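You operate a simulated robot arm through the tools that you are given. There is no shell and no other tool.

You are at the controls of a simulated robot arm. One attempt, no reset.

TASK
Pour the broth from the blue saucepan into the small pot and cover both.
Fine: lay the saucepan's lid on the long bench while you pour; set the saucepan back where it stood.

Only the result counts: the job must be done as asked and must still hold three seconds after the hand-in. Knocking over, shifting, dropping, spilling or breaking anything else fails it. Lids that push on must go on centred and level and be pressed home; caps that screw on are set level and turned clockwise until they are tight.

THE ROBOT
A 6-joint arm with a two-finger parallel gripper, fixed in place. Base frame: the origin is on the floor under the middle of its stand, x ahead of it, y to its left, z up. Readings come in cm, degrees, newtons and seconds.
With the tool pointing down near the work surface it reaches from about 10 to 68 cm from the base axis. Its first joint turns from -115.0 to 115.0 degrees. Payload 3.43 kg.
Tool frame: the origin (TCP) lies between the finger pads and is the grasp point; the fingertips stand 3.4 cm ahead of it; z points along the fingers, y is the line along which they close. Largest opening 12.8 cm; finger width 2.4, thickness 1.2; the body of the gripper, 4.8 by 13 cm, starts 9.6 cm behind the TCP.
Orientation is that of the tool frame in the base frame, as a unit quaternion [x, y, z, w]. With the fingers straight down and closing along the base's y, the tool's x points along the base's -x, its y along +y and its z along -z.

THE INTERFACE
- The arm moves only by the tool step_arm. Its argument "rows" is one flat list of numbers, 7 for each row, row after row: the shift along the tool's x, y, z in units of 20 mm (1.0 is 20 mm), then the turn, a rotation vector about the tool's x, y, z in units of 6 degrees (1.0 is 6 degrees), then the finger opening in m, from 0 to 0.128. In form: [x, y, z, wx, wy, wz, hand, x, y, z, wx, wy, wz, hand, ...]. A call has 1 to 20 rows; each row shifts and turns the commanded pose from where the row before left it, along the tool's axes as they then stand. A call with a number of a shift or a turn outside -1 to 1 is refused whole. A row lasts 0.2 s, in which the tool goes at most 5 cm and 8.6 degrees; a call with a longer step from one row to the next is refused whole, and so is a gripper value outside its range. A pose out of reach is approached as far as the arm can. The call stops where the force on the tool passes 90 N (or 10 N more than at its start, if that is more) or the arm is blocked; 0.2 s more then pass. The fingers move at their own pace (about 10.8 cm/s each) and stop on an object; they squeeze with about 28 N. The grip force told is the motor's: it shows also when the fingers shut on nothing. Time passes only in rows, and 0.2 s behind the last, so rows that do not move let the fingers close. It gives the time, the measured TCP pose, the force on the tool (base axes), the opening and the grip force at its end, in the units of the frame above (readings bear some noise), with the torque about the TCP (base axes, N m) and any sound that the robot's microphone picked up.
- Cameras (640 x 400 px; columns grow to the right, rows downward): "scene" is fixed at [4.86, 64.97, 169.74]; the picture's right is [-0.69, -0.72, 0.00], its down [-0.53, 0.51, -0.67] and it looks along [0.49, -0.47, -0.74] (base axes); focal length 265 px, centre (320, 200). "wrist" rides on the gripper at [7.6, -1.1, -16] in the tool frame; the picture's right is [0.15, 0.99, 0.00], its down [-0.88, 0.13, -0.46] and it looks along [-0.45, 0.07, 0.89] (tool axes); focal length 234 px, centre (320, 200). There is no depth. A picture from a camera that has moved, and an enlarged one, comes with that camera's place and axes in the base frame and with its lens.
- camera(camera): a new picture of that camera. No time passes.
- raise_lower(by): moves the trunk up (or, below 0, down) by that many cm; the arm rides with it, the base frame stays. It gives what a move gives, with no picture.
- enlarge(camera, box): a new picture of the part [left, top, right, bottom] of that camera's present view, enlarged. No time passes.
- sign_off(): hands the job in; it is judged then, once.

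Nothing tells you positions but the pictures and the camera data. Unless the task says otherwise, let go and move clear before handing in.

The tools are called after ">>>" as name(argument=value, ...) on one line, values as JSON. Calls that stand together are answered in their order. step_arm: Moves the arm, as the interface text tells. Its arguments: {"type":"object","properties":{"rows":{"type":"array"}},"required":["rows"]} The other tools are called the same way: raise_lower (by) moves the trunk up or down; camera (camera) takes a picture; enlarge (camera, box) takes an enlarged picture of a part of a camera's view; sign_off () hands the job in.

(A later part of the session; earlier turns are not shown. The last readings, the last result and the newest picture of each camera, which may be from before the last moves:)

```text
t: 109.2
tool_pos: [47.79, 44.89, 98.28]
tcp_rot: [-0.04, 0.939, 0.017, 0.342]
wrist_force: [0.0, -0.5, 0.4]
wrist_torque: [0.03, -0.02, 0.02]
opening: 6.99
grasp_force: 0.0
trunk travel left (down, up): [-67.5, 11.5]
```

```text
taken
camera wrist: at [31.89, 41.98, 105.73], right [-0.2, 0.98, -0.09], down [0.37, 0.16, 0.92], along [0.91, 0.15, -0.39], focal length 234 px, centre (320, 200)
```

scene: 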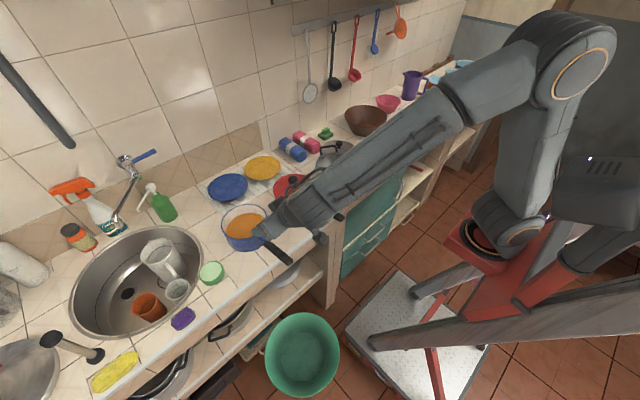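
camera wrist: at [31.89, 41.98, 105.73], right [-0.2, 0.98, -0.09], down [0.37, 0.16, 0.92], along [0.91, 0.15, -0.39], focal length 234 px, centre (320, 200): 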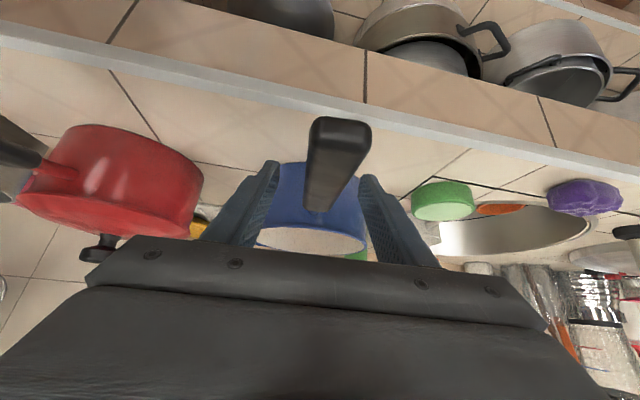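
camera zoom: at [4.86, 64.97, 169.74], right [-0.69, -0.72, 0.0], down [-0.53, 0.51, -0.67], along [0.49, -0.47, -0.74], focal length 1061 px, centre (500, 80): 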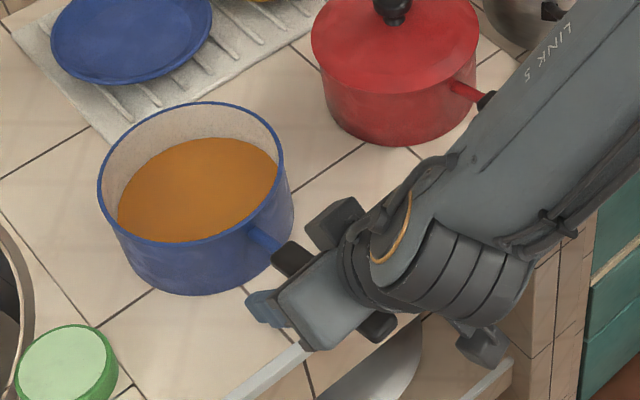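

The pan shifted about 0.8 cm in +y, with its heading now about 5°; I'll undo that when setting it back. Now I'll rise clear, lower the trunk 15 cm and flatten the tool to 30°.

>>> step_arm(rows=[-0.322, 0, -0.383, 0, 0, 0, 0.07, -0.643, 0, -0.766, 0, 0, 0, 0.07, -0.643, 0, -0.766, 0, 0, 0, 0.07, -0.643, 0, -0.766, 0, 0, 0, 0.07, -0.643, 0, -0.766, 0, 0, 0, 0.07, -0.643, 0, -0.766, 0, 0, 0, 0.07, -0.643, 0, -0.766, 0, 0, 0, 0.07, -0.643, 0, -0.766, 0, 0, 0, 0.07, -0.643, 0, -0.766, 0, 0, 0, 0.07, -0.643, 0, -0.766, 0, 0, 0, 0.07, -0.643, 0, -0.766, 0, 0, 0, 0.07, -0.643, 0, -0.766, 0, 0, 0, 0.07, -0.643, 0, -0.766, 0, 0, 0, 0.07, -0.643, 0, -0.766, 0, 0, 0, 0.07])

>>> raise_lower(by=-15)

>>> step_arm(rows=[0, 0, 0, 0, -0.833, 0, 0.07, 0, 0, 0, 0, -0.833, 0, 0.07, 0, 0, 0, 0, -0.833, 0, 0.07, 0, 0, 0, 0, -0.833, 0, 0.07, 0, 0, 0, 0, 0, 0, 0.07])

>>> camera(camera="wrist")

>>> camera(camera="scene")

```text
t: 112.2
tool_pos: [48.0, 44.55, 125.33]
tcp_rot: [-0.041, 0.939, 0.018, 0.34]
wrist_force: [0.2, -0.8, 0.8]
wrist_torque: [0.0, -0.02, 0.01]
opening: 7.02
grasp_force: 0.0
trunk travel left (down, up): [-67.5, 11.5]
```

```text
t: 114.0
tool_pos: [47.94, 44.62, 110.36]
tcp_rot: [-0.041, 0.939, 0.018, 0.341]
wrist_force: [-0.2, -0.5, -0.9]
wrist_torque: [0.01, 0.01, -0.01]
opening: 7.0
grasp_force: 0.0
trunk travel left (down, up): [-52.5, 26.5]
```

```text
t: 115.2
tool_pos: [47.94, 44.64, 110.31]
tcp_rot: [-0.036, 0.865, 0.024, 0.499]
wrist_force: [0.5, 0.6, -0.1]
wrist_torque: [0.0, -0.02, 0.03]
opening: 7.01
grasp_force: 0.0
trunk travel left (down, up): [-52.5, 26.5]
```

```text
taken
camera wrist: at [30.49, 41.72, 111.78], right [-0.16, 0.98, -0.12], down [0.04, 0.13, 0.99], along [0.99, 0.15, -0.05], focal length 234 px, centre (320, 200)
```

wrist: 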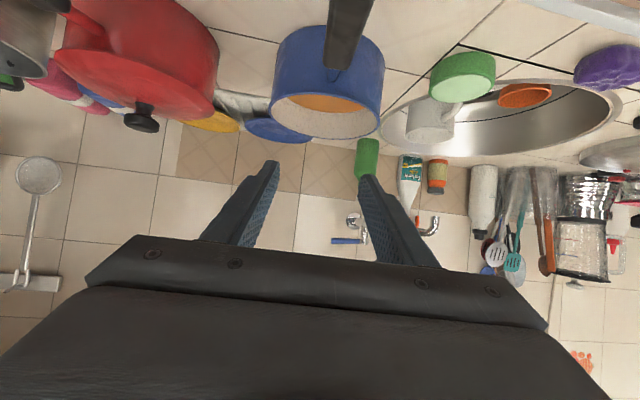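

```text
taken
```

scene: 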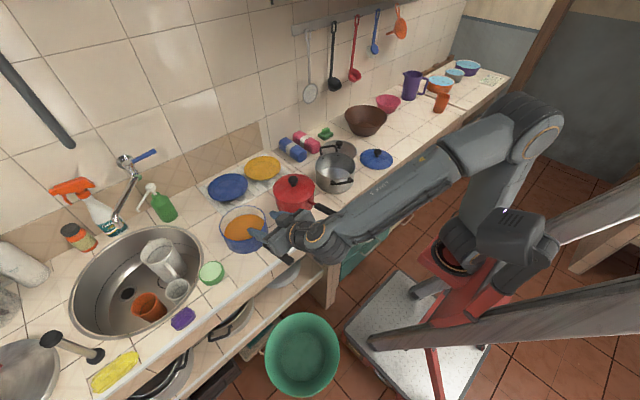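

Tool is at 30° depression, heading 5°. I'll zoom on the handle in both cameras to pin down its height and slope before re-gripping.

>>> enlarge(camera="scene", box=[230, 215, 310, 275])

>>> enlarge(camera="wrist", box=[260, 0, 400, 140])

```text
6.67 times, centred on (270, 245) of scene
camera zoom: at [4.86, 64.97, 169.74], right [-0.69, -0.72, 0.0], down [-0.53, 0.51, -0.67], along [0.49, -0.47, -0.74], focal length 1769 px, centre (653, -100)
```

zoom: 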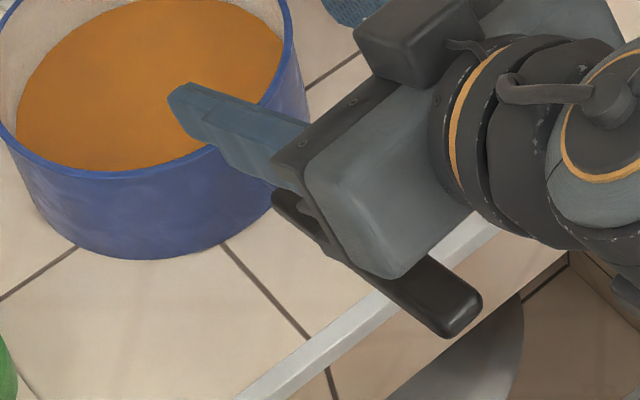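

```text
2.86 times, centred on (330, 70) of wrist
camera zoom: at [30.49, 41.72, 111.78], right [-0.16, 0.98, -0.12], down [0.04, 0.13, 0.99], along [0.99, 0.15, -0.05], focal length 669 px, centre (291, 571)
```

zoom: 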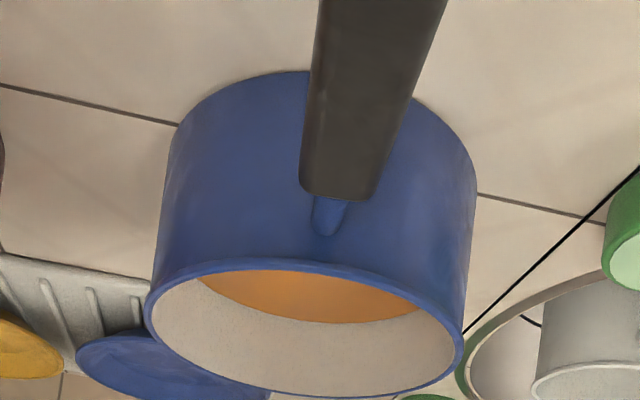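

The handle's axis slopes about 8° down toward the pan, centre about z≈97.9 at x≈49.7. I'll trim the pitch to 29° and descend part way.

>>> step_arm(rows=[0, 0, 0, 0, -0.167, 0, 0.07, 0.711, 0.0086, 0.54, 0, 0, 0, 0.07, 0.711, 0.0086, 0.54, 0, 0, 0, 0.07, 0.711, 0.0086, 0.54, 0, 0, 0, 0.07, 0.711, 0.0086, 0.54, 0, 0, 0, 0.07, 0.711, 0.0086, 0.54, 0, 0, 0, 0.07, 0, 0, 0, 0, 0, 0, 0.07])

>>> camera(camera="wrist")

>>> enlarge(camera="scene", box=[220, 195, 330, 275])

```text
t: 116.8
tool_pos: [49.26, 44.76, 101.45]
tcp_rot: [-0.035, 0.861, 0.024, 0.506]
wrist_force: [0.1, -0.5, -0.3]
wrist_torque: [-0.01, 0.0, 0.02]
opening: 7.0
grasp_force: 0.0
trunk travel left (down, up): [-52.5, 26.5]
```

```text
taken
camera wrist: at [31.7, 41.97, 102.62], right [-0.16, 0.98, -0.12], down [0.02, 0.13, 0.99], along [0.99, 0.15, -0.04], focal length 234 px, centre (320, 200)
```

wrist: 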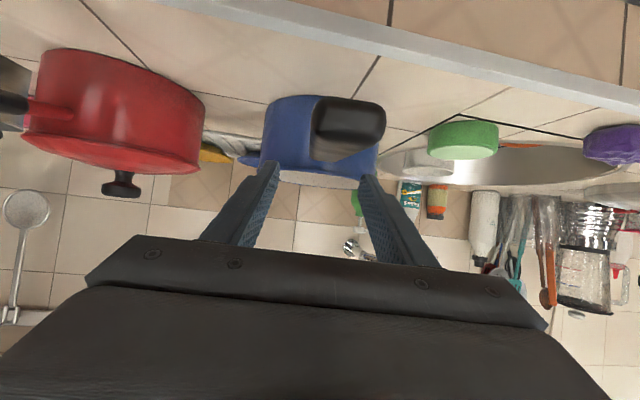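

```text
5.00 times, centred on (275, 235) of scene
camera zoom: at [4.86, 64.97, 169.74], right [-0.69, -0.72, 0.0], down [-0.53, 0.51, -0.67], along [0.49, -0.47, -0.74], focal length 1326 px, centre (545, 25)
```

zoom: 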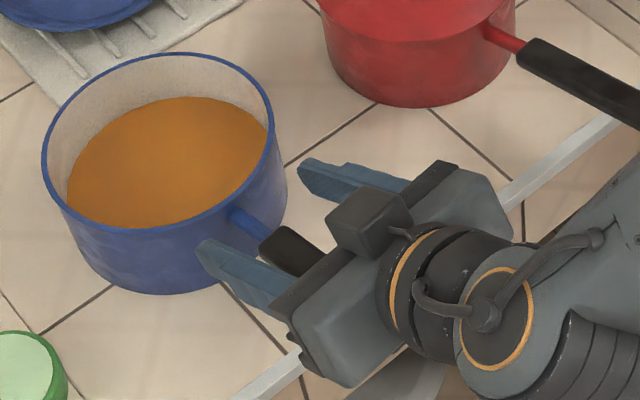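

Handle is laterally centred. I'll lower the last 3.5 cm, watching for contact under the palm.

>>> step_arm(rows=[0.711, 0.0086, 0.54, 0, 0, 0, 0.07, 0.4, 0.0086, 0.32, 0, 0, 0, 0.07, 0, 0, 0, 0, 0, 0, 0.07])

>>> camera(camera="wrist")

>>> enlarge(camera="scene", box=[220, 195, 330, 275])

```text
t: 117.6
tool_pos: [49.5, 44.91, 98.67]
tcp_rot: [-0.036, 0.861, 0.024, 0.506]
wrist_force: [-0.3, -0.9, -1.1]
wrist_torque: [0.01, -0.02, 0.0]
opening: 6.99
grasp_force: 0.0
trunk travel left (down, up): [-52.5, 26.5]
```

```text
taken
camera wrist: at [32.12, 42.13, 99.86], right [-0.16, 0.98, -0.12], down [0.02, 0.13, 0.99], along [0.99, 0.15, -0.04], focal length 234 px, centre (320, 200)
```

wrist: 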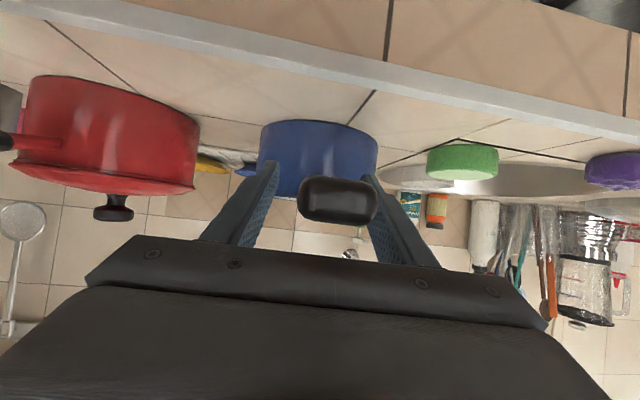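

```text
5.00 times, centred on (275, 235) of scene
camera zoom: at [4.86, 64.97, 169.74], right [-0.69, -0.72, 0.0], down [-0.53, 0.51, -0.67], along [0.49, -0.47, -0.74], focal length 1326 px, centre (545, 25)
```

zoom: 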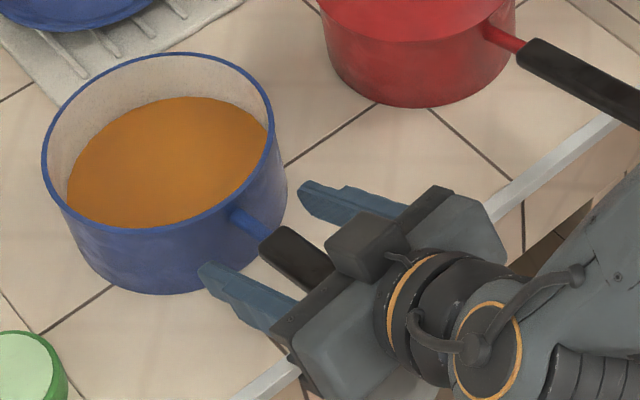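

The handle's end now faces the camera squarely under the palm edge with about 1 cm to spare. I'll go down the last 0.7 cm and close.

>>> step_arm(rows=[0.256, 0.0, 0.257, 0, 0, 0, 0.07, 0, 0, 0, 0, 0, 0, 0.05, 0, 0, 0, 0, 0, 0, 0.035, 0, 0, 0, 0, 0, 0, 0.028, 0, 0, 0, 0, 0, 0, 0.02, 0, 0, 0, 0, 0, 0, 0.0, 0, 0, 0, 0, 0, 0, 0.0])

>>> camera(camera="wrist")

>>> enlarge(camera="scene", box=[210, 180, 340, 280])

```text
t: 119.2
tool_pos: [49.68, 45.06, 97.95]
tcp_rot: [-0.037, 0.862, 0.025, 0.506]
wrist_force: [-0.2, -2.0, -0.3]
wrist_torque: [-0.52, -0.15, -0.27]
opening: 2.58
grasp_force: 28.5
trunk travel left (down, up): [-52.5, 26.5]
```

```text
taken
camera wrist: at [32.33, 42.14, 99.19], right [-0.16, 0.98, -0.12], down [0.02, 0.13, 0.99], along [0.99, 0.15, -0.04], focal length 234 px, centre (320, 200)
```

wrist: 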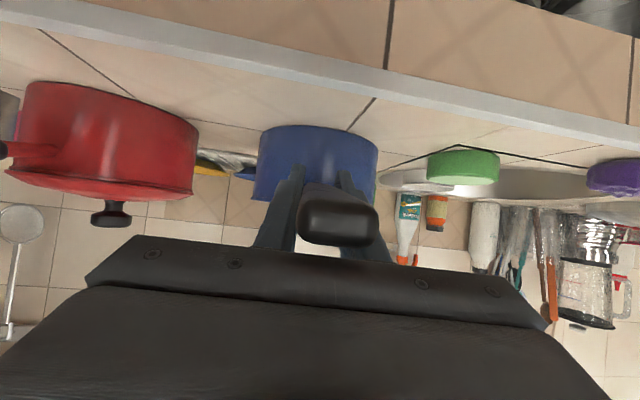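

```text
4.00 times, centred on (275, 230) of scene
camera zoom: at [4.86, 64.97, 169.74], right [-0.69, -0.72, 0.0], down [-0.53, 0.51, -0.67], along [0.49, -0.47, -0.74], focal length 1061 px, centre (500, 80)
```

zoom: 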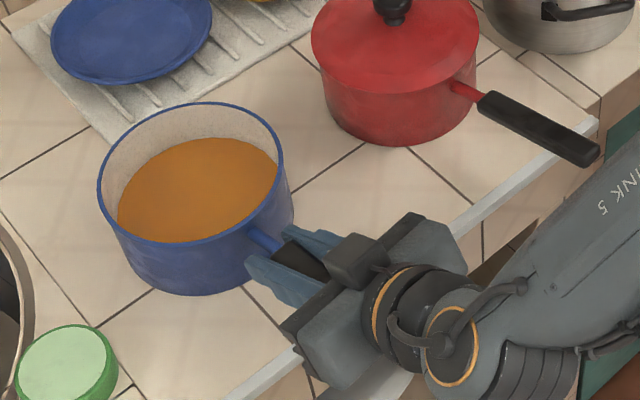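

Gripped again at 2.58 cm with the handle's rear almost touching the palm. Lifting slowly by 1.2 cm and checking.

>>> step_arm(rows=[-0.0875, 0, -0.0485, 0, 0, 0, 0, -0.0875, 0, -0.0485, 0, 0, 0, 0, -0.0875, 0, -0.0485, 0, 0, 0, 0, -0.0875, 0, -0.0485, 0, 0, 0, 0, -0.0875, 0, -0.0485, 0, 0, 0, 0, -0.0875, 0, -0.0485, 0, 0, 0, 0, 0, 0, 0, 0, 0, 0, 0])

>>> enlarge(camera="scene", box=[210, 180, 340, 280])

>>> camera(camera="wrist")

```text
t: 120.8
tool_pos: [49.82, 45.01, 99.33]
tcp_rot: [-0.037, 0.861, 0.025, 0.507]
wrist_force: [-0.7, 0.2, -7.5]
wrist_torque: [-0.07, 0.67, 0.01]
opening: 2.58
grasp_force: 28.3
trunk travel left (down, up): [-52.5, 26.5]
```

```text
4.00 times, centred on (275, 230) of scene
camera zoom: at [4.86, 64.97, 169.74], right [-0.69, -0.72, 0.0], down [-0.53, 0.51, -0.67], along [0.49, -0.47, -0.74], focal length 1061 px, centre (500, 80)
```

zoom: 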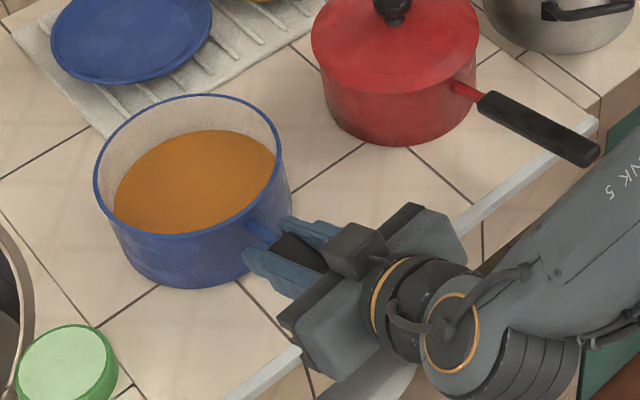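

```text
taken
camera wrist: at [32.33, 42.12, 100.43], right [-0.16, 0.98, -0.12], down [0.02, 0.13, 0.99], along [0.99, 0.15, -0.04], focal length 234 px, centre (320, 200)
```

wrist: 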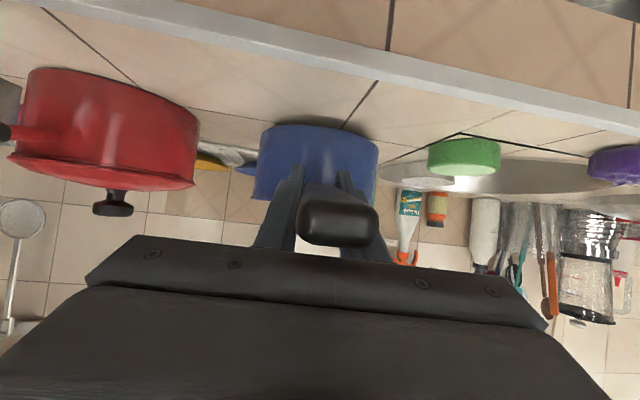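

The pan now rises with the gripper: 7.5 N and 0.67 N·m, consistent with it being airborne at about 0.76 kg. I'll hold a moment to see whether it creeps.

>>> step_arm(rows=[-0.0875, 0, -0.0485, 0, 0, 0, 0, -0.0875, 0, -0.0485, 0, 0, 0, 0, -0.0875, 0, -0.0485, 0, 0, 0, 0, -0.0875, 0, -0.0485, 0, 0, 0, 0, 0, 0, 0, 0, 0, 0, 0, 0, 0, 0, 0, 0, 0, 0, 0, 0, 0, 0, 0, 0, 0, 0, 0, 0, 0, 0, 0, 0])

>>> enlarge(camera="scene", box=[210, 180, 340, 280])

>>> enlarge(camera="wrist", box=[230, 110, 410, 270])

```text
t: 122.6
tool_pos: [49.77, 44.79, 99.89]
tcp_rot: [-0.036, 0.861, 0.024, 0.506]
wrist_force: [-0.1, 0.4, -7.7]
wrist_torque: [-0.06, 0.7, 0.0]
opening: 2.57
grasp_force: 28.4
trunk travel left (down, up): [-52.5, 26.5]
```

```text
4.00 times, centred on (275, 230) of scene
camera zoom: at [4.86, 64.97, 169.74], right [-0.69, -0.72, 0.0], down [-0.53, 0.51, -0.67], along [0.49, -0.47, -0.74], focal length 1061 px, centre (500, 80)
```

zoom: 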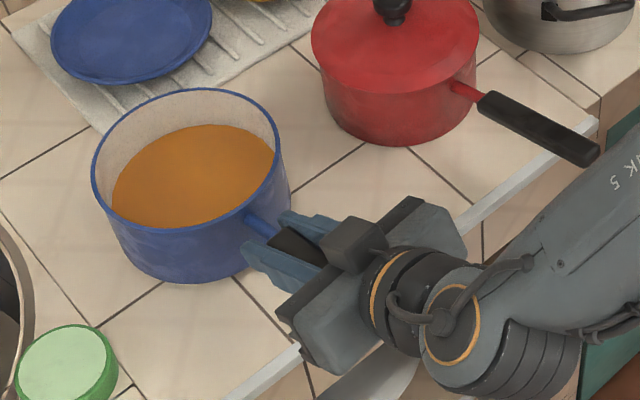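

```text
2.50 times, centred on (320, 190) of wrist
camera zoom: at [32.31, 42.11, 101.22], right [-0.16, 0.98, -0.12], down [0.02, 0.13, 0.99], along [0.99, 0.15, -0.04], focal length 585 px, centre (320, 225)
```

zoom: 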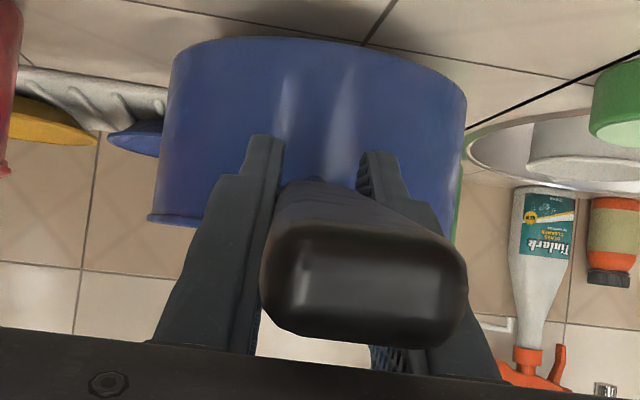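

The load is steady (7.7 N, 0.70 N·m) and the pan looks level. I'll lift it smoothly higher.

>>> step_arm(rows=[-0.175, 0, -0.097, 0, 0, 0, 0, -0.35, 0, -0.194, 0, 0, 0, 0, -0.5, 0, -0.277, 0, 0, 0, 0, -0.5, 0, -0.277, 0, 0, 0, 0, -0.5, 0, -0.277, 0, 0, 0, 0, -0.5, 0, -0.277, 0, 0, 0, 0, -0.5, 0, -0.277, 0, 0, 0, 0, -0.5, 0, -0.277, 0, 0, 0, 0, -0.5, 0, -0.277, 0, 0, 0, 0, -0.5, 0, -0.277, 0, 0, 0, 0, -0.5, 0, -0.277, 0, 0, 0, 0, -0.5, 0, -0.277, 0, 0, 0, 0, -0.35, 0, -0.194, 0, 0, 0, 0, -0.175, 0, -0.097, 0, 0, 0, 0, 0, 0, 0, 0, 0, 0, 0])

>>> camera(camera="scene")

>>> camera(camera="wrist")

```text
t: 125.8
tool_pos: [49.73, 44.89, 113.87]
tcp_rot: [-0.036, 0.862, 0.025, 0.506]
wrist_force: [-0.4, 0.1, -9.2]
wrist_torque: [-0.07, 0.67, -0.01]
opening: 2.57
grasp_force: 27.7
trunk travel left (down, up): [-52.5, 26.5]
```

```text
taken
```

scene: 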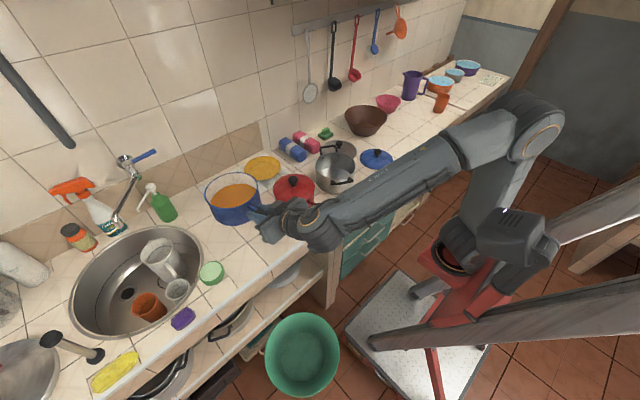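

```text
taken
camera wrist: at [32.38, 42.01, 115.03], right [-0.16, 0.98, -0.12], down [0.02, 0.13, 0.99], along [0.99, 0.15, -0.04], focal length 234 px, centre (320, 200)
```

wrist: 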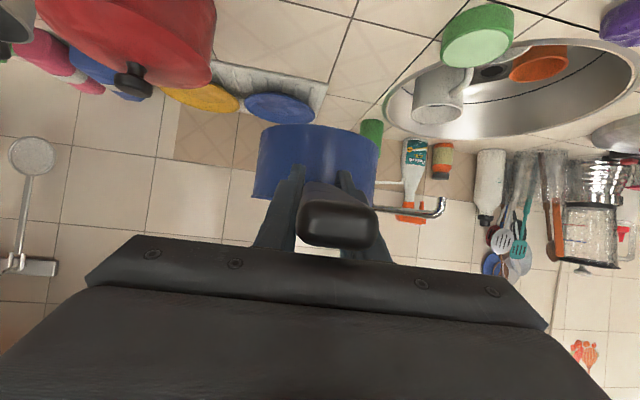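

The pan is held firmly and level. I'll raise it to z≈130 for the carry across.

>>> step_arm(rows=[-0.2, 0, -0.111, 0, 0, 0, 0, -0.4, 0, -0.222, 0, 0, 0, 0, -0.5, 0, -0.277, 0, 0, 0, 0, -0.5, 0, -0.277, 0, 0, 0, 0, -0.5, 0, -0.277, 0, 0, 0, 0, -0.5, 0, -0.277, 0, 0, 0, 0, -0.5, 0, -0.277, 0, 0, 0, 0, -0.5, 0, -0.277, 0, 0, 0, 0, -0.5, 0, -0.277, 0, 0, 0, 0, -0.5, 0, -0.277, 0, 0, 0, 0, -0.5, 0, -0.277, 0, 0, 0, 0, -0.5, 0, -0.277, 0, 0, 0, 0, -0.5, 0, -0.277, 0, 0, 0, 0, -0.5, 0, -0.277, 0, 0, 0, 0, -0.4, 0, -0.222, 0, 0, 0, 0, -0.2, 0, -0.111, 0, 0, 0, 0, 0, 0, 0, 0, 0, 0, 0])

>>> camera(camera="scene")

```text
t: 129.4
tool_pos: [50.03, 44.84, 130.38]
tcp_rot: [-0.036, 0.861, 0.024, 0.506]
wrist_force: [1.0, -0.5, -8.3]
wrist_torque: [-0.08, 0.68, -0.01]
opening: 2.6
grasp_force: 27.6
trunk travel left (down, up): [-52.5, 26.5]
```

```text
taken
```

scene: 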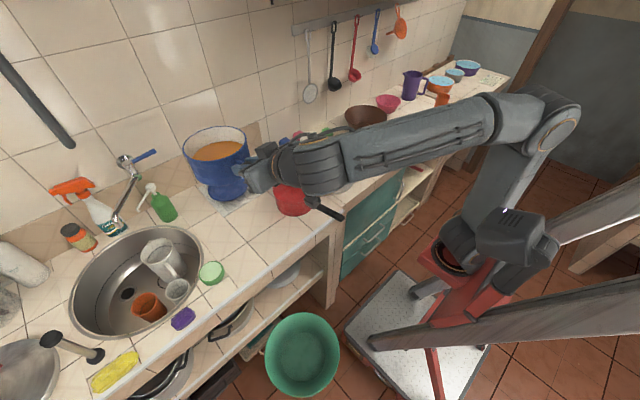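

Held level at z≈130 with a steady load. I'll carry it across toward (66, 20) with a gentle yaw.

>>> step_arm(rows=[-0.07, -0.3, 0.13, -0.0857, 0, -0.0475, 0, -0.12, -0.5, 0.2, -0.0857, 0, -0.0475, 0, -0.154, -0.673, 0.277, -0.0857, 0, -0.0475, 0, -0.154, -0.673, 0.277, -0.0857, 0, -0.0475, 0, -0.154, -0.673, 0.277, -0.0857, 0, -0.0475, 0, -0.154, -0.673, 0.277, -0.0857, 0, -0.0475, 0, -0.154, -0.673, 0.277, -0.0857, 0, -0.0475, 0, -0.154, -0.673, 0.277, -0.0857, 0, -0.0475, 0, -0.154, -0.673, 0.277, -0.0857, 0, -0.0475, 0, -0.154, -0.673, 0.277, -0.0857, 0, -0.0475, 0, -0.119, -0.7, 0.214, -0.0857, 0, -0.0475, 0, -0.119, -0.7, 0.214, -0.0857, 0, -0.0475, 0, -0.119, -0.7, 0.214, -0.0857, 0, -0.0475, 0, -0.119, -0.7, 0.214, -0.0857, 0, -0.0475, 0, -0.119, -0.7, 0.214, -0.0857, 0, -0.0475, 0, -0.119, -0.7, 0.214, -0.0857, 0, -0.0475, 0, -0.119, -0.7, 0.214, -0.0857, 0, -0.0475, 0, -0.119, -0.7, 0.214, -0.0857, 0, -0.0475, 0, -0.119, -0.7, 0.214, -0.0857, 0, -0.0475, 0, -0.119, -0.7, 0.214, -0.0857, 0, -0.0475, 0])

>>> camera(camera="scene")

```text
t: 133.6
tool_pos: [65.52, 20.84, 130.27]
tcp_rot: [-0.124, 0.853, 0.076, 0.502]
wrist_force: [0.2, 1.1, -8.1]
wrist_torque: [-0.18, 0.68, -0.02]
opening: 2.55
grasp_force: 28.2
trunk travel left (down, up): [-52.5, 26.5]
```

```text
taken
```

scene: 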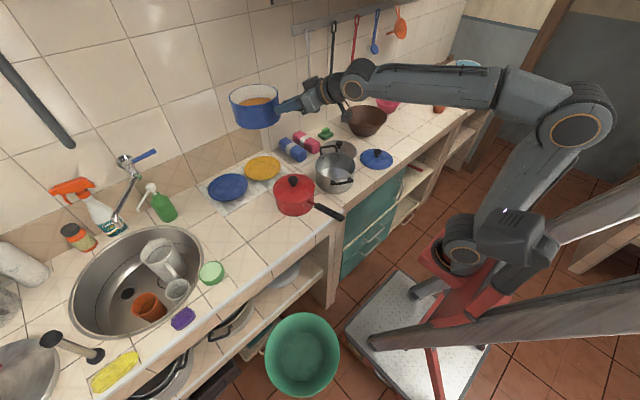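

At the crossing point and still level. Next to about (63, −5) while yawing to 45°.

>>> step_arm(rows=[0.1, -0.4, -0.2, -0.15, 0, -0.083, 0, 0.172, -0.626, -0.311, -0.227, 0, -0.126, 0, 0.172, -0.626, -0.311, -0.227, 0, -0.126, 0, 0.172, -0.626, -0.311, -0.227, 0, -0.126, 0, 0.172, -0.626, -0.311, -0.227, 0, -0.126, 0, 0.172, -0.626, -0.311, -0.227, 0, -0.126, 0, 0.172, -0.626, -0.311, -0.227, 0, -0.126, 0, 0.172, -0.626, -0.311, -0.227, 0, -0.126, 0, 0.172, -0.626, -0.311, -0.227, 0, -0.126, 0, 0.24, -0.522, -0.434, -0.227, 0, -0.126, 0, 0.24, -0.522, -0.434, -0.227, 0, -0.126, 0, 0.24, -0.522, -0.434, -0.227, 0, -0.126, 0, 0.24, -0.522, -0.434, -0.227, 0, -0.126, 0, 0.24, -0.522, -0.434, -0.227, 0, -0.126, 0, 0.24, -0.522, -0.434, -0.227, 0, -0.126, 0, 0.24, -0.522, -0.434, -0.227, 0, -0.126, 0, 0.24, -0.522, -0.434, -0.227, 0, -0.126, 0, 0.24, -0.522, -0.434, -0.227, 0, -0.126, 0, 0.12, -0.26, -0.217, -0.227, 0, -0.126, 0, 0, 0, 0, 0, 0, 0, 0])

>>> camera(camera="scene")

>>> camera(camera="wrist")

```text
t: 137.8
tool_pos: [62.35, -5.02, 130.19]
tcp_rot: [-0.335, 0.793, 0.2, 0.468]
wrist_force: [0.9, -0.8, -7.7]
wrist_torque: [-0.52, 0.46, 0.05]
opening: 2.58
grasp_force: 28.0
trunk travel left (down, up): [-52.5, 26.5]
```

```text
taken
```

scene: 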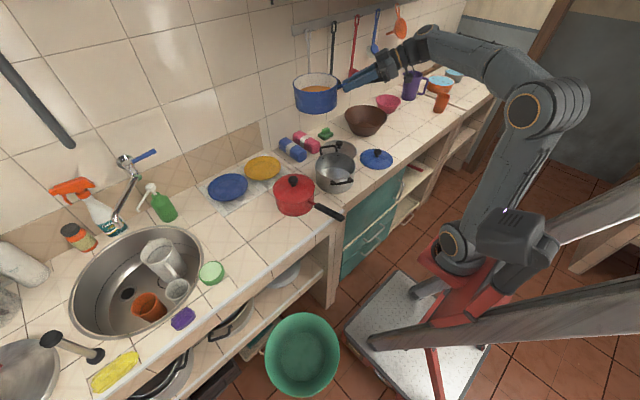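

```text
taken
camera wrist: at [50.95, -18.67, 131.3], right [-0.76, 0.64, -0.13], down [-0.07, 0.11, 0.99], along [0.65, 0.76, -0.04], focal length 234 px, centre (320, 200)
```

wrist: 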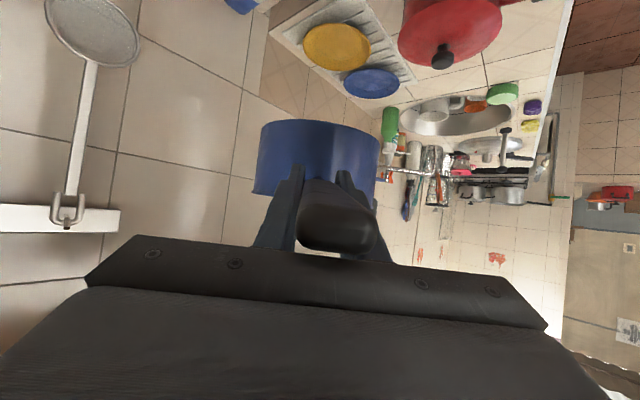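

Heading is 46° and the pan rides level at z≈130. I'll bring it down and round to the pour start: heading 65°, grasp at about (52.8, −20.6), so the far lip sits just short of the pot's centre.

>>> step_arm(rows=[0.4, -0.045, -0.12, -0.173, 0, -0.096, 0, 0.766, -0.085, -0.222, -0.173, 0, -0.096, 0, 0.766, -0.085, -0.222, -0.173, 0, -0.096, 0, 0.766, -0.085, -0.222, -0.173, 0, -0.096, 0, 0.766, -0.085, -0.222, -0.173, 0, -0.096, 0, 0.766, -0.085, -0.222, -0.173, 0, -0.096, 0, 0.766, -0.085, -0.222, -0.173, 0, -0.096, 0, 0.766, -0.085, -0.222, -0.173, 0, -0.096, 0, 0.769, 0.015, -0.227, -0.173, 0, -0.096, 0, 0.769, 0.015, -0.227, -0.173, 0, -0.096, 0, 0.769, 0.015, -0.227, -0.173, 0, -0.096, 0, 0.769, 0.015, -0.227, -0.173, 0, -0.096, 0, 0.769, 0.015, -0.227, -0.173, 0, -0.096, 0, 0.769, 0.015, -0.227, -0.173, 0, -0.096, 0, 0.769, 0.015, -0.227, -0.173, 0, -0.096, 0, 0.769, 0.015, -0.227, -0.173, 0, -0.096, 0, 0.3, 0, -0.1, 0, 0, 0, 0, 0, 0, 0, 0, 0, 0, 0])

>>> camera(camera="scene")

>>> enlarge(camera="scene", box=[280, 80, 430, 200])

>>> camera(camera="wrist")

```text
t: 141.6
tool_pos: [52.9, -20.37, 112.21]
tcp_rot: [-0.462, 0.727, 0.273, 0.428]
wrist_force: [-0.3, 0.5, -6.9]
wrist_torque: [-0.59, 0.31, 0.01]
opening: 2.59
grasp_force: 28.1
trunk travel left (down, up): [-52.5, 26.5]
```

```text
taken
```

scene: 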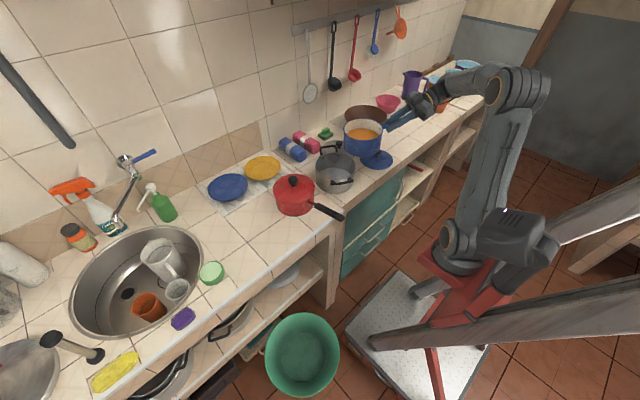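

```text
3.33 times, centred on (355, 140) of scene
camera zoom: at [4.86, 64.97, 169.74], right [-0.69, -0.72, 0.0], down [-0.53, 0.51, -0.67], along [0.49, -0.47, -0.74], focal length 884 px, centre (203, 400)
```

zoom: 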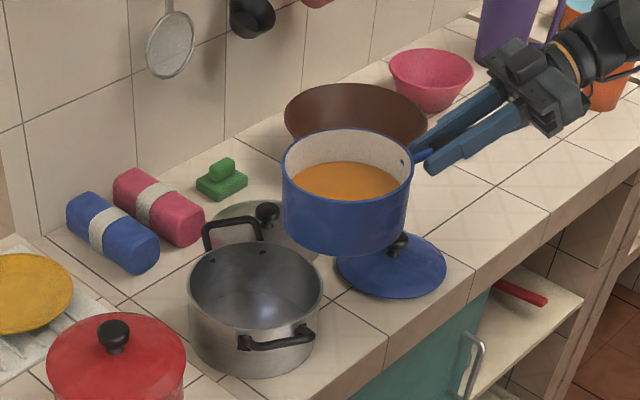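

```text
taken
camera wrist: at [46.44, -37.11, 113.37], right [-0.93, 0.36, -0.13], down [-0.11, 0.08, 0.99], along [0.36, 0.93, -0.04], focal length 234 px, centre (320, 200)
```

wrist: 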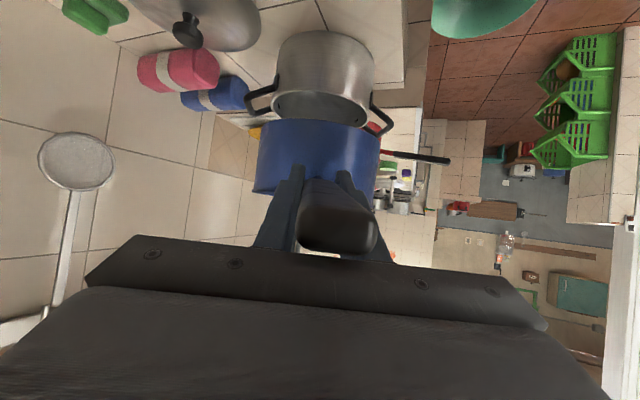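

The pan hangs just above and beside the pot with its lip near (61.4, −2.1). Before tipping I'll zoom in to check how level it is.

>>> enlarge(camera="scene", box=[335, 105, 425, 175])

>>> enlarge(camera="wrist", box=[230, 90, 410, 260])

```text
5.71 times, centred on (380, 140) of scene
camera zoom: at [4.86, 64.97, 169.74], right [-0.69, -0.72, 0.0], down [-0.53, 0.51, -0.67], along [0.49, -0.47, -0.74], focal length 1516 px, centre (-23, 543)
```

zoom: 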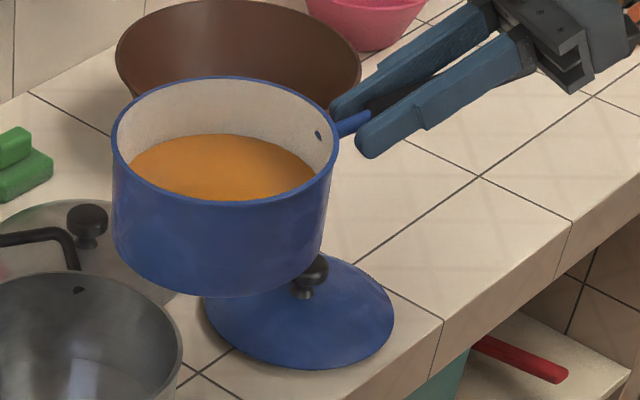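

```text
2.35 times, centred on (320, 175) of wrist
camera zoom: at [46.44, -37.11, 113.37], right [-0.93, 0.36, -0.13], down [-0.11, 0.08, 0.99], along [0.36, 0.93, -0.04], focal length 551 px, centre (320, 259)
```

zoom: 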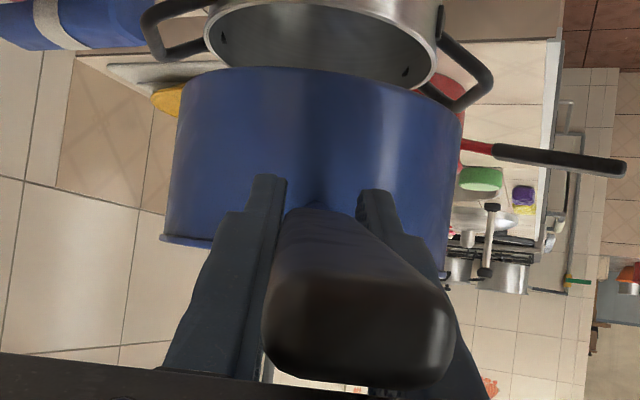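

Checking the rim's position against the camera geometry, the pan is level within a degree or two and its lip is at about (61.4, −2.1). I'll lower to z≈106.5 and begin pitching nose-down about the lip.

>>> step_arm(rows=[0.3, 0, 0.166, 0, 0, 0, 0, 0.55, 0, 0.305, 0, 0, 0, 0, 0.6, 0, 0.333, 0, 0, 0, 0, 0.6, 0, 0.333, 0, 0, 0, 0, 0.44, 0, 0.244, 0, 0, 0, 0, 0, 0, 0, 0, 0, 0, 0, -0.235, 0, -0.122, 0, 0.25, 0, 0, -0.469, 0, -0.2442, 0, 0.5, 0, 0, -0.469, 0, -0.2442, 0, 0.5, 0, 0, -0.469, 0, -0.2442, 0, 0.5, 0, 0, -0.469, 0, -0.2442, 0, 0.5, 0, 0, -0.469, 0, -0.2442, 0, 0.5, 0, 0, 0, 0, 0, 0, 0, 0, 0])

>>> enlarge(camera="scene", box=[300, 90, 420, 190])

>>> camera(camera="wrist")

```text
t: 144.4
tool_pos: [53.23, -19.69, 112.26]
tcp_rot: [-0.496, 0.781, 0.204, 0.32]
wrist_force: [-0.4, 0.1, -8.3]
wrist_torque: [-0.5, 0.24, -0.01]
opening: 2.56
grasp_force: 28.0
trunk travel left (down, up): [-52.5, 26.5]
```

```text
4.00 times, centred on (360, 140) of scene
camera zoom: at [4.86, 64.97, 169.74], right [-0.69, -0.72, 0.0], down [-0.53, 0.51, -0.67], along [0.49, -0.47, -0.74], focal length 1061 px, centre (160, 440)
```

zoom: 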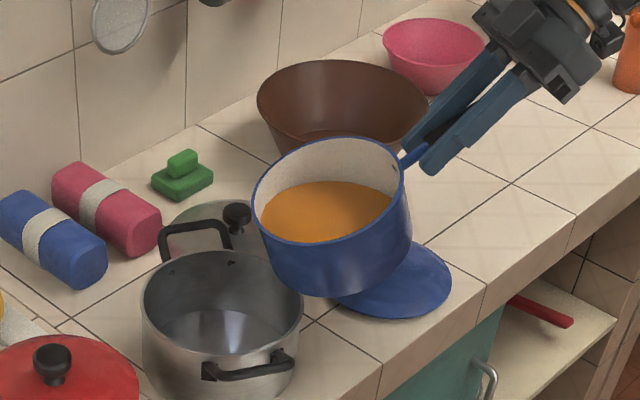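

```text
taken
camera wrist: at [47.25, -35.4, 118.39], right [-0.94, 0.33, -0.1], down [0.01, 0.33, 0.94], along [0.34, 0.88, -0.32], focal length 234 px, centre (320, 200)
```

wrist: 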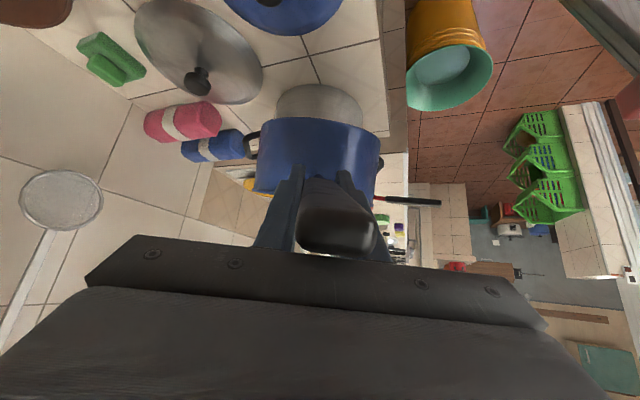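

At 16.5° the lip is where planned and nothing has poured yet. I'll lower the lip 3 cm and continue pitching to about 36°.

>>> step_arm(rows=[0.35, 0, 0.357, 0, 0, 0, 0, 0.35, 0, 0.357, 0, 0, 0, 0, 0.35, 0, 0.357, 0, 0, 0, 0, 0, 0, 0, 0, 0, 0, 0, -0.3113, 0, -0.1655, 0, 0.3333, 0, 0, -0.3113, 0, -0.1655, 0, 0.3333, 0, 0, -0.3113, 0, -0.1655, 0, 0.3333, 0, 0, -0.3113, 0, -0.1655, 0, 0.3333, 0, 0, -0.3113, 0, -0.1655, 0, 0.3333, 0, 0, -0.3113, 0, -0.1655, 0, 0.3333, 0, 0, -0.3113, 0, -0.1655, 0, 0.3333, 0, 0, -0.3113, 0, -0.1655, 0, 0.3333, 0, 0, -0.3113, 0, -0.1655, 0, 0.3333, 0, 0, -0.3113, 0, -0.1655, 0, 0.3333, 0, 0])

>>> enlarge(camera="scene", box=[300, 90, 420, 190])

```text
t: 147.4
tool_pos: [54.59, -16.88, 115.54]
tcp_rot: [-0.524, 0.825, 0.114, 0.179]
wrist_force: [0.2, 0.1, -7.2]
wrist_torque: [-0.28, 0.09, 0.0]
opening: 2.57
grasp_force: 27.9
trunk travel left (down, up): [-52.5, 26.5]
```

```text
4.00 times, centred on (360, 140) of scene
camera zoom: at [4.86, 64.97, 169.74], right [-0.69, -0.72, 0.0], down [-0.53, 0.51, -0.67], along [0.49, -0.47, -0.74], focal length 1061 px, centre (160, 440)
```

zoom: 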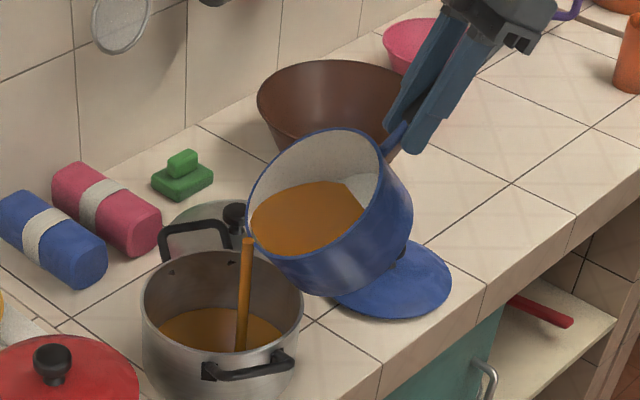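

The broth is streaming from the lip into the middle of the pot. I'll keep pitching slowly.

>>> step_arm(rows=[0, 0, 0, 0, 0, 0, 0, 0, 0, 0, 0, 0, 0, 0, -0.3113, 0, -0.1655, 0, 0.3333, 0, 0, -0.3113, 0, -0.1655, 0, 0.3333, 0, 0, 0, 0, 0, 0, 0, 0, 0, -0.3113, 0, -0.1655, 0, 0.3333, 0, 0, -0.3113, 0, -0.1655, 0, 0.3333, 0, 0, 0, 0, 0, 0, 0, 0, 0, -0.3113, 0, -0.1655, 0, 0.3333, 0, 0, -0.3113, 0, -0.1655, 0, 0.3333, 0, 0, 0, 0, 0, 0, 0, 0, 0])

>>> enlarge(camera="scene", box=[300, 90, 420, 190])

>>> camera(camera="wrist")

```text
t: 149.8
tool_pos: [55.85, -14.3, 118.65]
tcp_rot: [-0.533, 0.839, 0.059, 0.091]
wrist_force: [1.5, 0.3, -5.5]
wrist_torque: [-0.12, 0.04, -0.01]
opening: 2.59
grasp_force: 27.7
trunk travel left (down, up): [-52.5, 26.5]
```

```text
4.00 times, centred on (360, 140) of scene
camera zoom: at [4.86, 64.97, 169.74], right [-0.69, -0.72, 0.0], down [-0.53, 0.51, -0.67], along [0.49, -0.47, -0.74], focal length 1061 px, centre (160, 440)
```

zoom: 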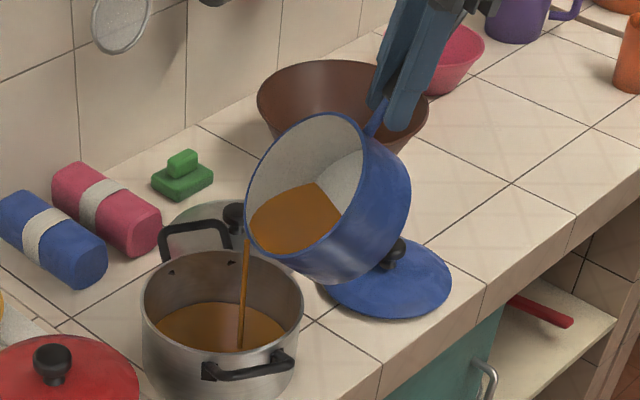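

```text
taken
camera wrist: at [52.23, -24.82, 132.69], right [-0.96, 0.29, -0.03], down [0.21, 0.74, 0.64], along [0.21, 0.6, -0.77], focal length 234 px, centre (320, 200)
```

wrist: 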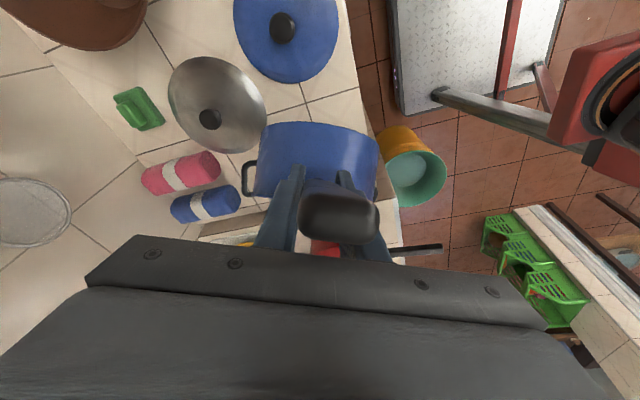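

Pouring cleanly into the pot's centre at about 48°. Continuing toward 80°.

>>> step_arm(rows=[0, 0, 0, 0, 0, 0, 0, 0, 0, 0, 0, 0, 0, 0, -0.3113, 0, -0.1655, 0, 0.3333, 0, 0, -0.3113, 0, -0.1655, 0, 0.3333, 0, 0, 0, 0, 0, 0, 0, 0, 0, -0.3113, 0, -0.1655, 0, 0.3333, 0, 0, -0.3113, 0, -0.1655, 0, 0.3333, 0, 0, 0, 0, 0, 0, 0, 0, 0, -0.3113, 0, -0.1655, 0, 0.3333, 0, 0, -0.3113, 0, -0.1655, 0, 0.3333, 0, 0, -0.3113, 0, -0.1655, 0, 0.3333, 0, 0, 0, 0, 0, 0, 0, 0, 0, -0.3113, 0, -0.1655, 0, 0.3333, 0, 0, -0.3113, 0, -0.1655, 0, 0.3333, 0, 0, -0.3113, 0, -0.1655, 0, 0.3333, 0, 0])

>>> enlarge(camera="scene", box=[300, 90, 420, 190])

```text
t: 153.0
tool_pos: [58.24, -8.86, 122.42]
tcp_rot: [-0.535, 0.842, -0.034, -0.055]
wrist_force: [0.3, 0.4, -4.3]
wrist_torque: [0.02, 0.0, -0.03]
opening: 2.59
grasp_force: 27.7
trunk travel left (down, up): [-52.5, 26.5]
```

```text
4.00 times, centred on (360, 140) of scene
camera zoom: at [4.86, 64.97, 169.74], right [-0.69, -0.72, 0.0], down [-0.53, 0.51, -0.67], along [0.49, -0.47, -0.74], focal length 1061 px, centre (160, 440)
```

zoom: 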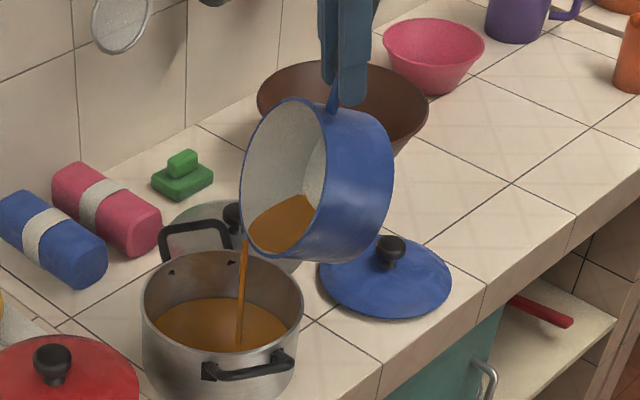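

About 68° now and the level in the pot is rising well inside the rim. Continuing to beyond 90°.

>>> step_arm(rows=[-0.3113, 0, -0.1655, 0, 0.3333, 0, 0, -0.3113, 0, -0.1655, 0, 0.3333, 0, 0, 0, 0, 0, 0, 0, 0, 0, -0.3113, 0, -0.1655, 0, 0.3333, 0, 0, -0.3113, 0, -0.1655, 0, 0.3333, 0, 0, 0, 0, 0, 0, 0, 0, 0, -0.3113, 0, -0.1655, 0, 0.3333, 0, 0, -0.3113, 0, -0.1655, 0, 0.3333, 0, 0, 0, 0, 0, 0, 0, 0, 0, -0.3113, 0, -0.1655, 0, 0.3333, 0, 0, -0.3113, 0, -0.1655, 0, 0.3333, 0, 0, -0.3113, 0, -0.1655, 0, 0.3333, 0, 0, -0.3113, 0, -0.1655, 0, 0.3333, 0, 0, -0.3113, 0, -0.1655, 0, 0.3333, 0, 0, -0.3113, 0, -0.1655, 0, 0.3333, 0, 0, 0, 0, 0, 0, 0, 0, 0])

>>> enlarge(camera="scene", box=[300, 90, 420, 190])

>>> camera(camera="scene")

```text
t: 156.4
tool_pos: [61.87, -1.44, 123.82]
tcp_rot: [-0.517, 0.812, -0.144, -0.228]
wrist_force: [1.8, -0.2, -3.0]
wrist_torque: [0.14, -0.06, -0.02]
opening: 2.58
grasp_force: 27.9
trunk travel left (down, up): [-52.5, 26.5]
```

```text
4.00 times, centred on (360, 140) of scene
camera zoom: at [4.86, 64.97, 169.74], right [-0.69, -0.72, 0.0], down [-0.53, 0.51, -0.67], along [0.49, -0.47, -0.74], focal length 1061 px, centre (160, 440)
```

zoom: 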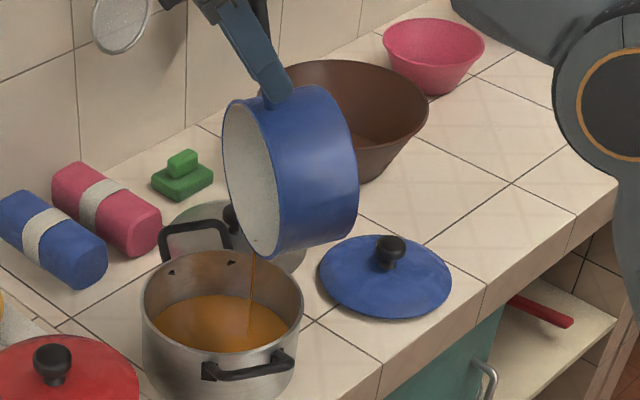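

```text
taken
```

scene: 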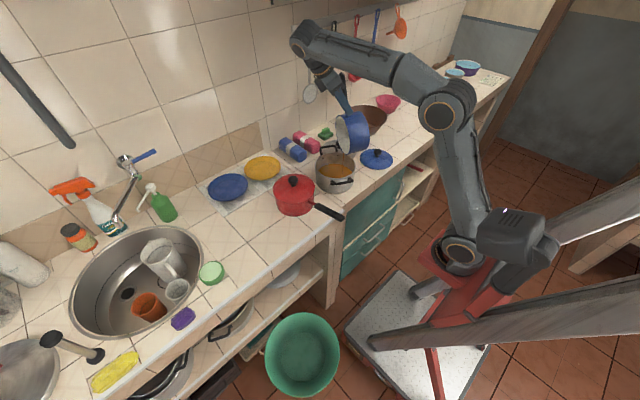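

Only a thin trickle remains. I'll pitch on to about 105° and wait for it to drain.

>>> step_arm(rows=[-0.3113, 0, -0.1655, 0, 0.3333, 0, 0, -0.3113, 0, -0.1655, 0, 0.3333, 0, 0, -0.3113, 0, -0.1655, 0, 0.3333, 0, 0, -0.3113, 0, -0.1655, 0, 0.3333, 0, 0, -0.3113, 0, -0.1655, 0, 0.3333, 0, 0, -0.3113, 0, -0.1655, 0, 0.3333, 0, 0, 0, 0, 0, 0, 0, 0, 0, 0, 0, 0, 0, 0, 0, 0, 0, 0, 0, 0, 0, 0, 0, 0, 0, 0, 0, 0, 0, 0, 0, 0, 0, 0, 0, 0, 0, 0, 0, 0, 0, 0, 0, 0])

>>> enlarge(camera="scene", box=[300, 90, 420, 190])

```text
t: 159.0
tool_pos: [62.7, 1.3, 121.35]
tcp_rot: [-0.5, 0.784, -0.199, -0.31]
wrist_force: [0.8, -1.0, -3.4]
wrist_torque: [0.1, -0.08, 0.02]
opening: 2.58
grasp_force: 28.4
out of reach, approached as far as the arm can: row 4, 5, 6
trunk travel left (down, up): [-52.5, 26.5]
```

```text
4.00 times, centred on (360, 140) of scene
camera zoom: at [4.86, 64.97, 169.74], right [-0.69, -0.72, 0.0], down [-0.53, 0.51, -0.67], along [0.49, -0.47, -0.74], focal length 1061 px, centre (160, 440)
```

zoom: 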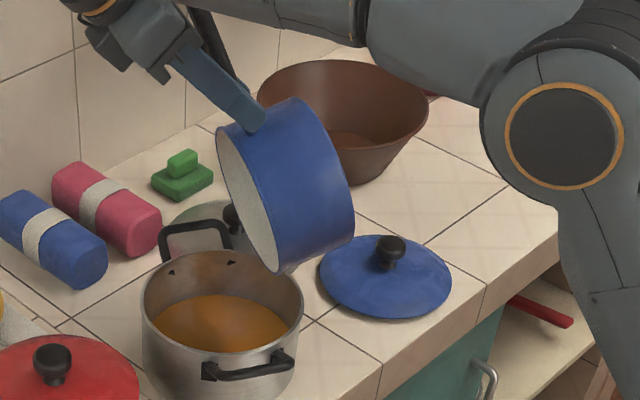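

The pan is empty (3.4 N left) and the pot holds the broth with nothing spilled. I'll reverse the pitch, lifting the lip a little on the way.

>>> step_arm(rows=[0.4556, 0, 0.2684, 0, -0.5, 0, 0, 0.6043, 0, 0.3631, 0, -0.667, 0, 0, 0.6043, 0, 0.3631, 0, -0.667, 0, 0, 0.6043, 0, 0.3631, 0, -0.667, 0, 0, 0.6043, 0, 0.3631, 0, -0.667, 0, 0, 0.6043, 0, 0.3631, 0, -0.667, 0, 0, 0.6043, 0, 0.3631, 0, -0.667, 0, 0, 0.6043, 0, 0.3631, 0, -0.667, 0, 0, 0.6043, 0, 0.3631, 0, -0.667, 0, 0, 0.6043, 0, 0.3631, 0, -0.667, 0, 0, 0.6043, 0, 0.3631, 0, -0.667, 0, 0, 0.6043, 0, 0.3631, 0, -0.667, 0, 0, 0, 0, 0, 0, 0, 0, 0, -0.0436, 0, -0.498, 0, 0, 0, 0, -0.0436, 0, -0.498, 0, 0, 0, 0, -0.0436, 0, -0.498, 0, 0, 0, 0, -0.0436, 0, -0.498, 0, 0, 0, 0, 0, 0, 0, 0, 0, 0, 0])

>>> enlarge(camera="scene", box=[300, 90, 420, 190])

```text
t: 162.8
tool_pos: [55.82, -12.98, 122.9]
tcp_rot: [-0.537, 0.843, 0.018, 0.026]
wrist_force: [-0.3, 0.0, -2.7]
wrist_torque: [-0.06, 0.03, -0.02]
opening: 2.59
grasp_force: 27.9
trunk travel left (down, up): [-52.5, 26.5]
```

```text
4.00 times, centred on (360, 140) of scene
camera zoom: at [4.86, 64.97, 169.74], right [-0.69, -0.72, 0.0], down [-0.53, 0.51, -0.67], along [0.49, -0.47, -0.74], focal length 1061 px, centre (160, 440)
```

zoom: 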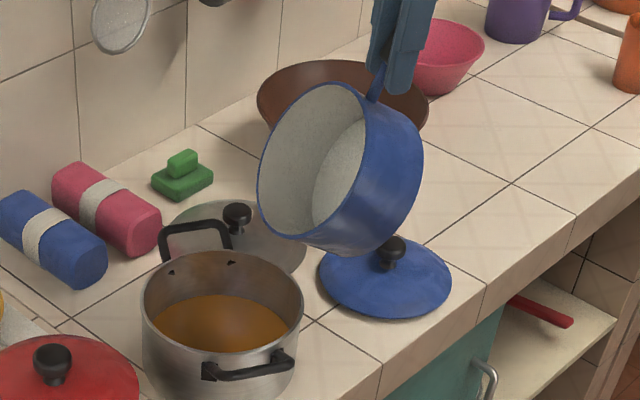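

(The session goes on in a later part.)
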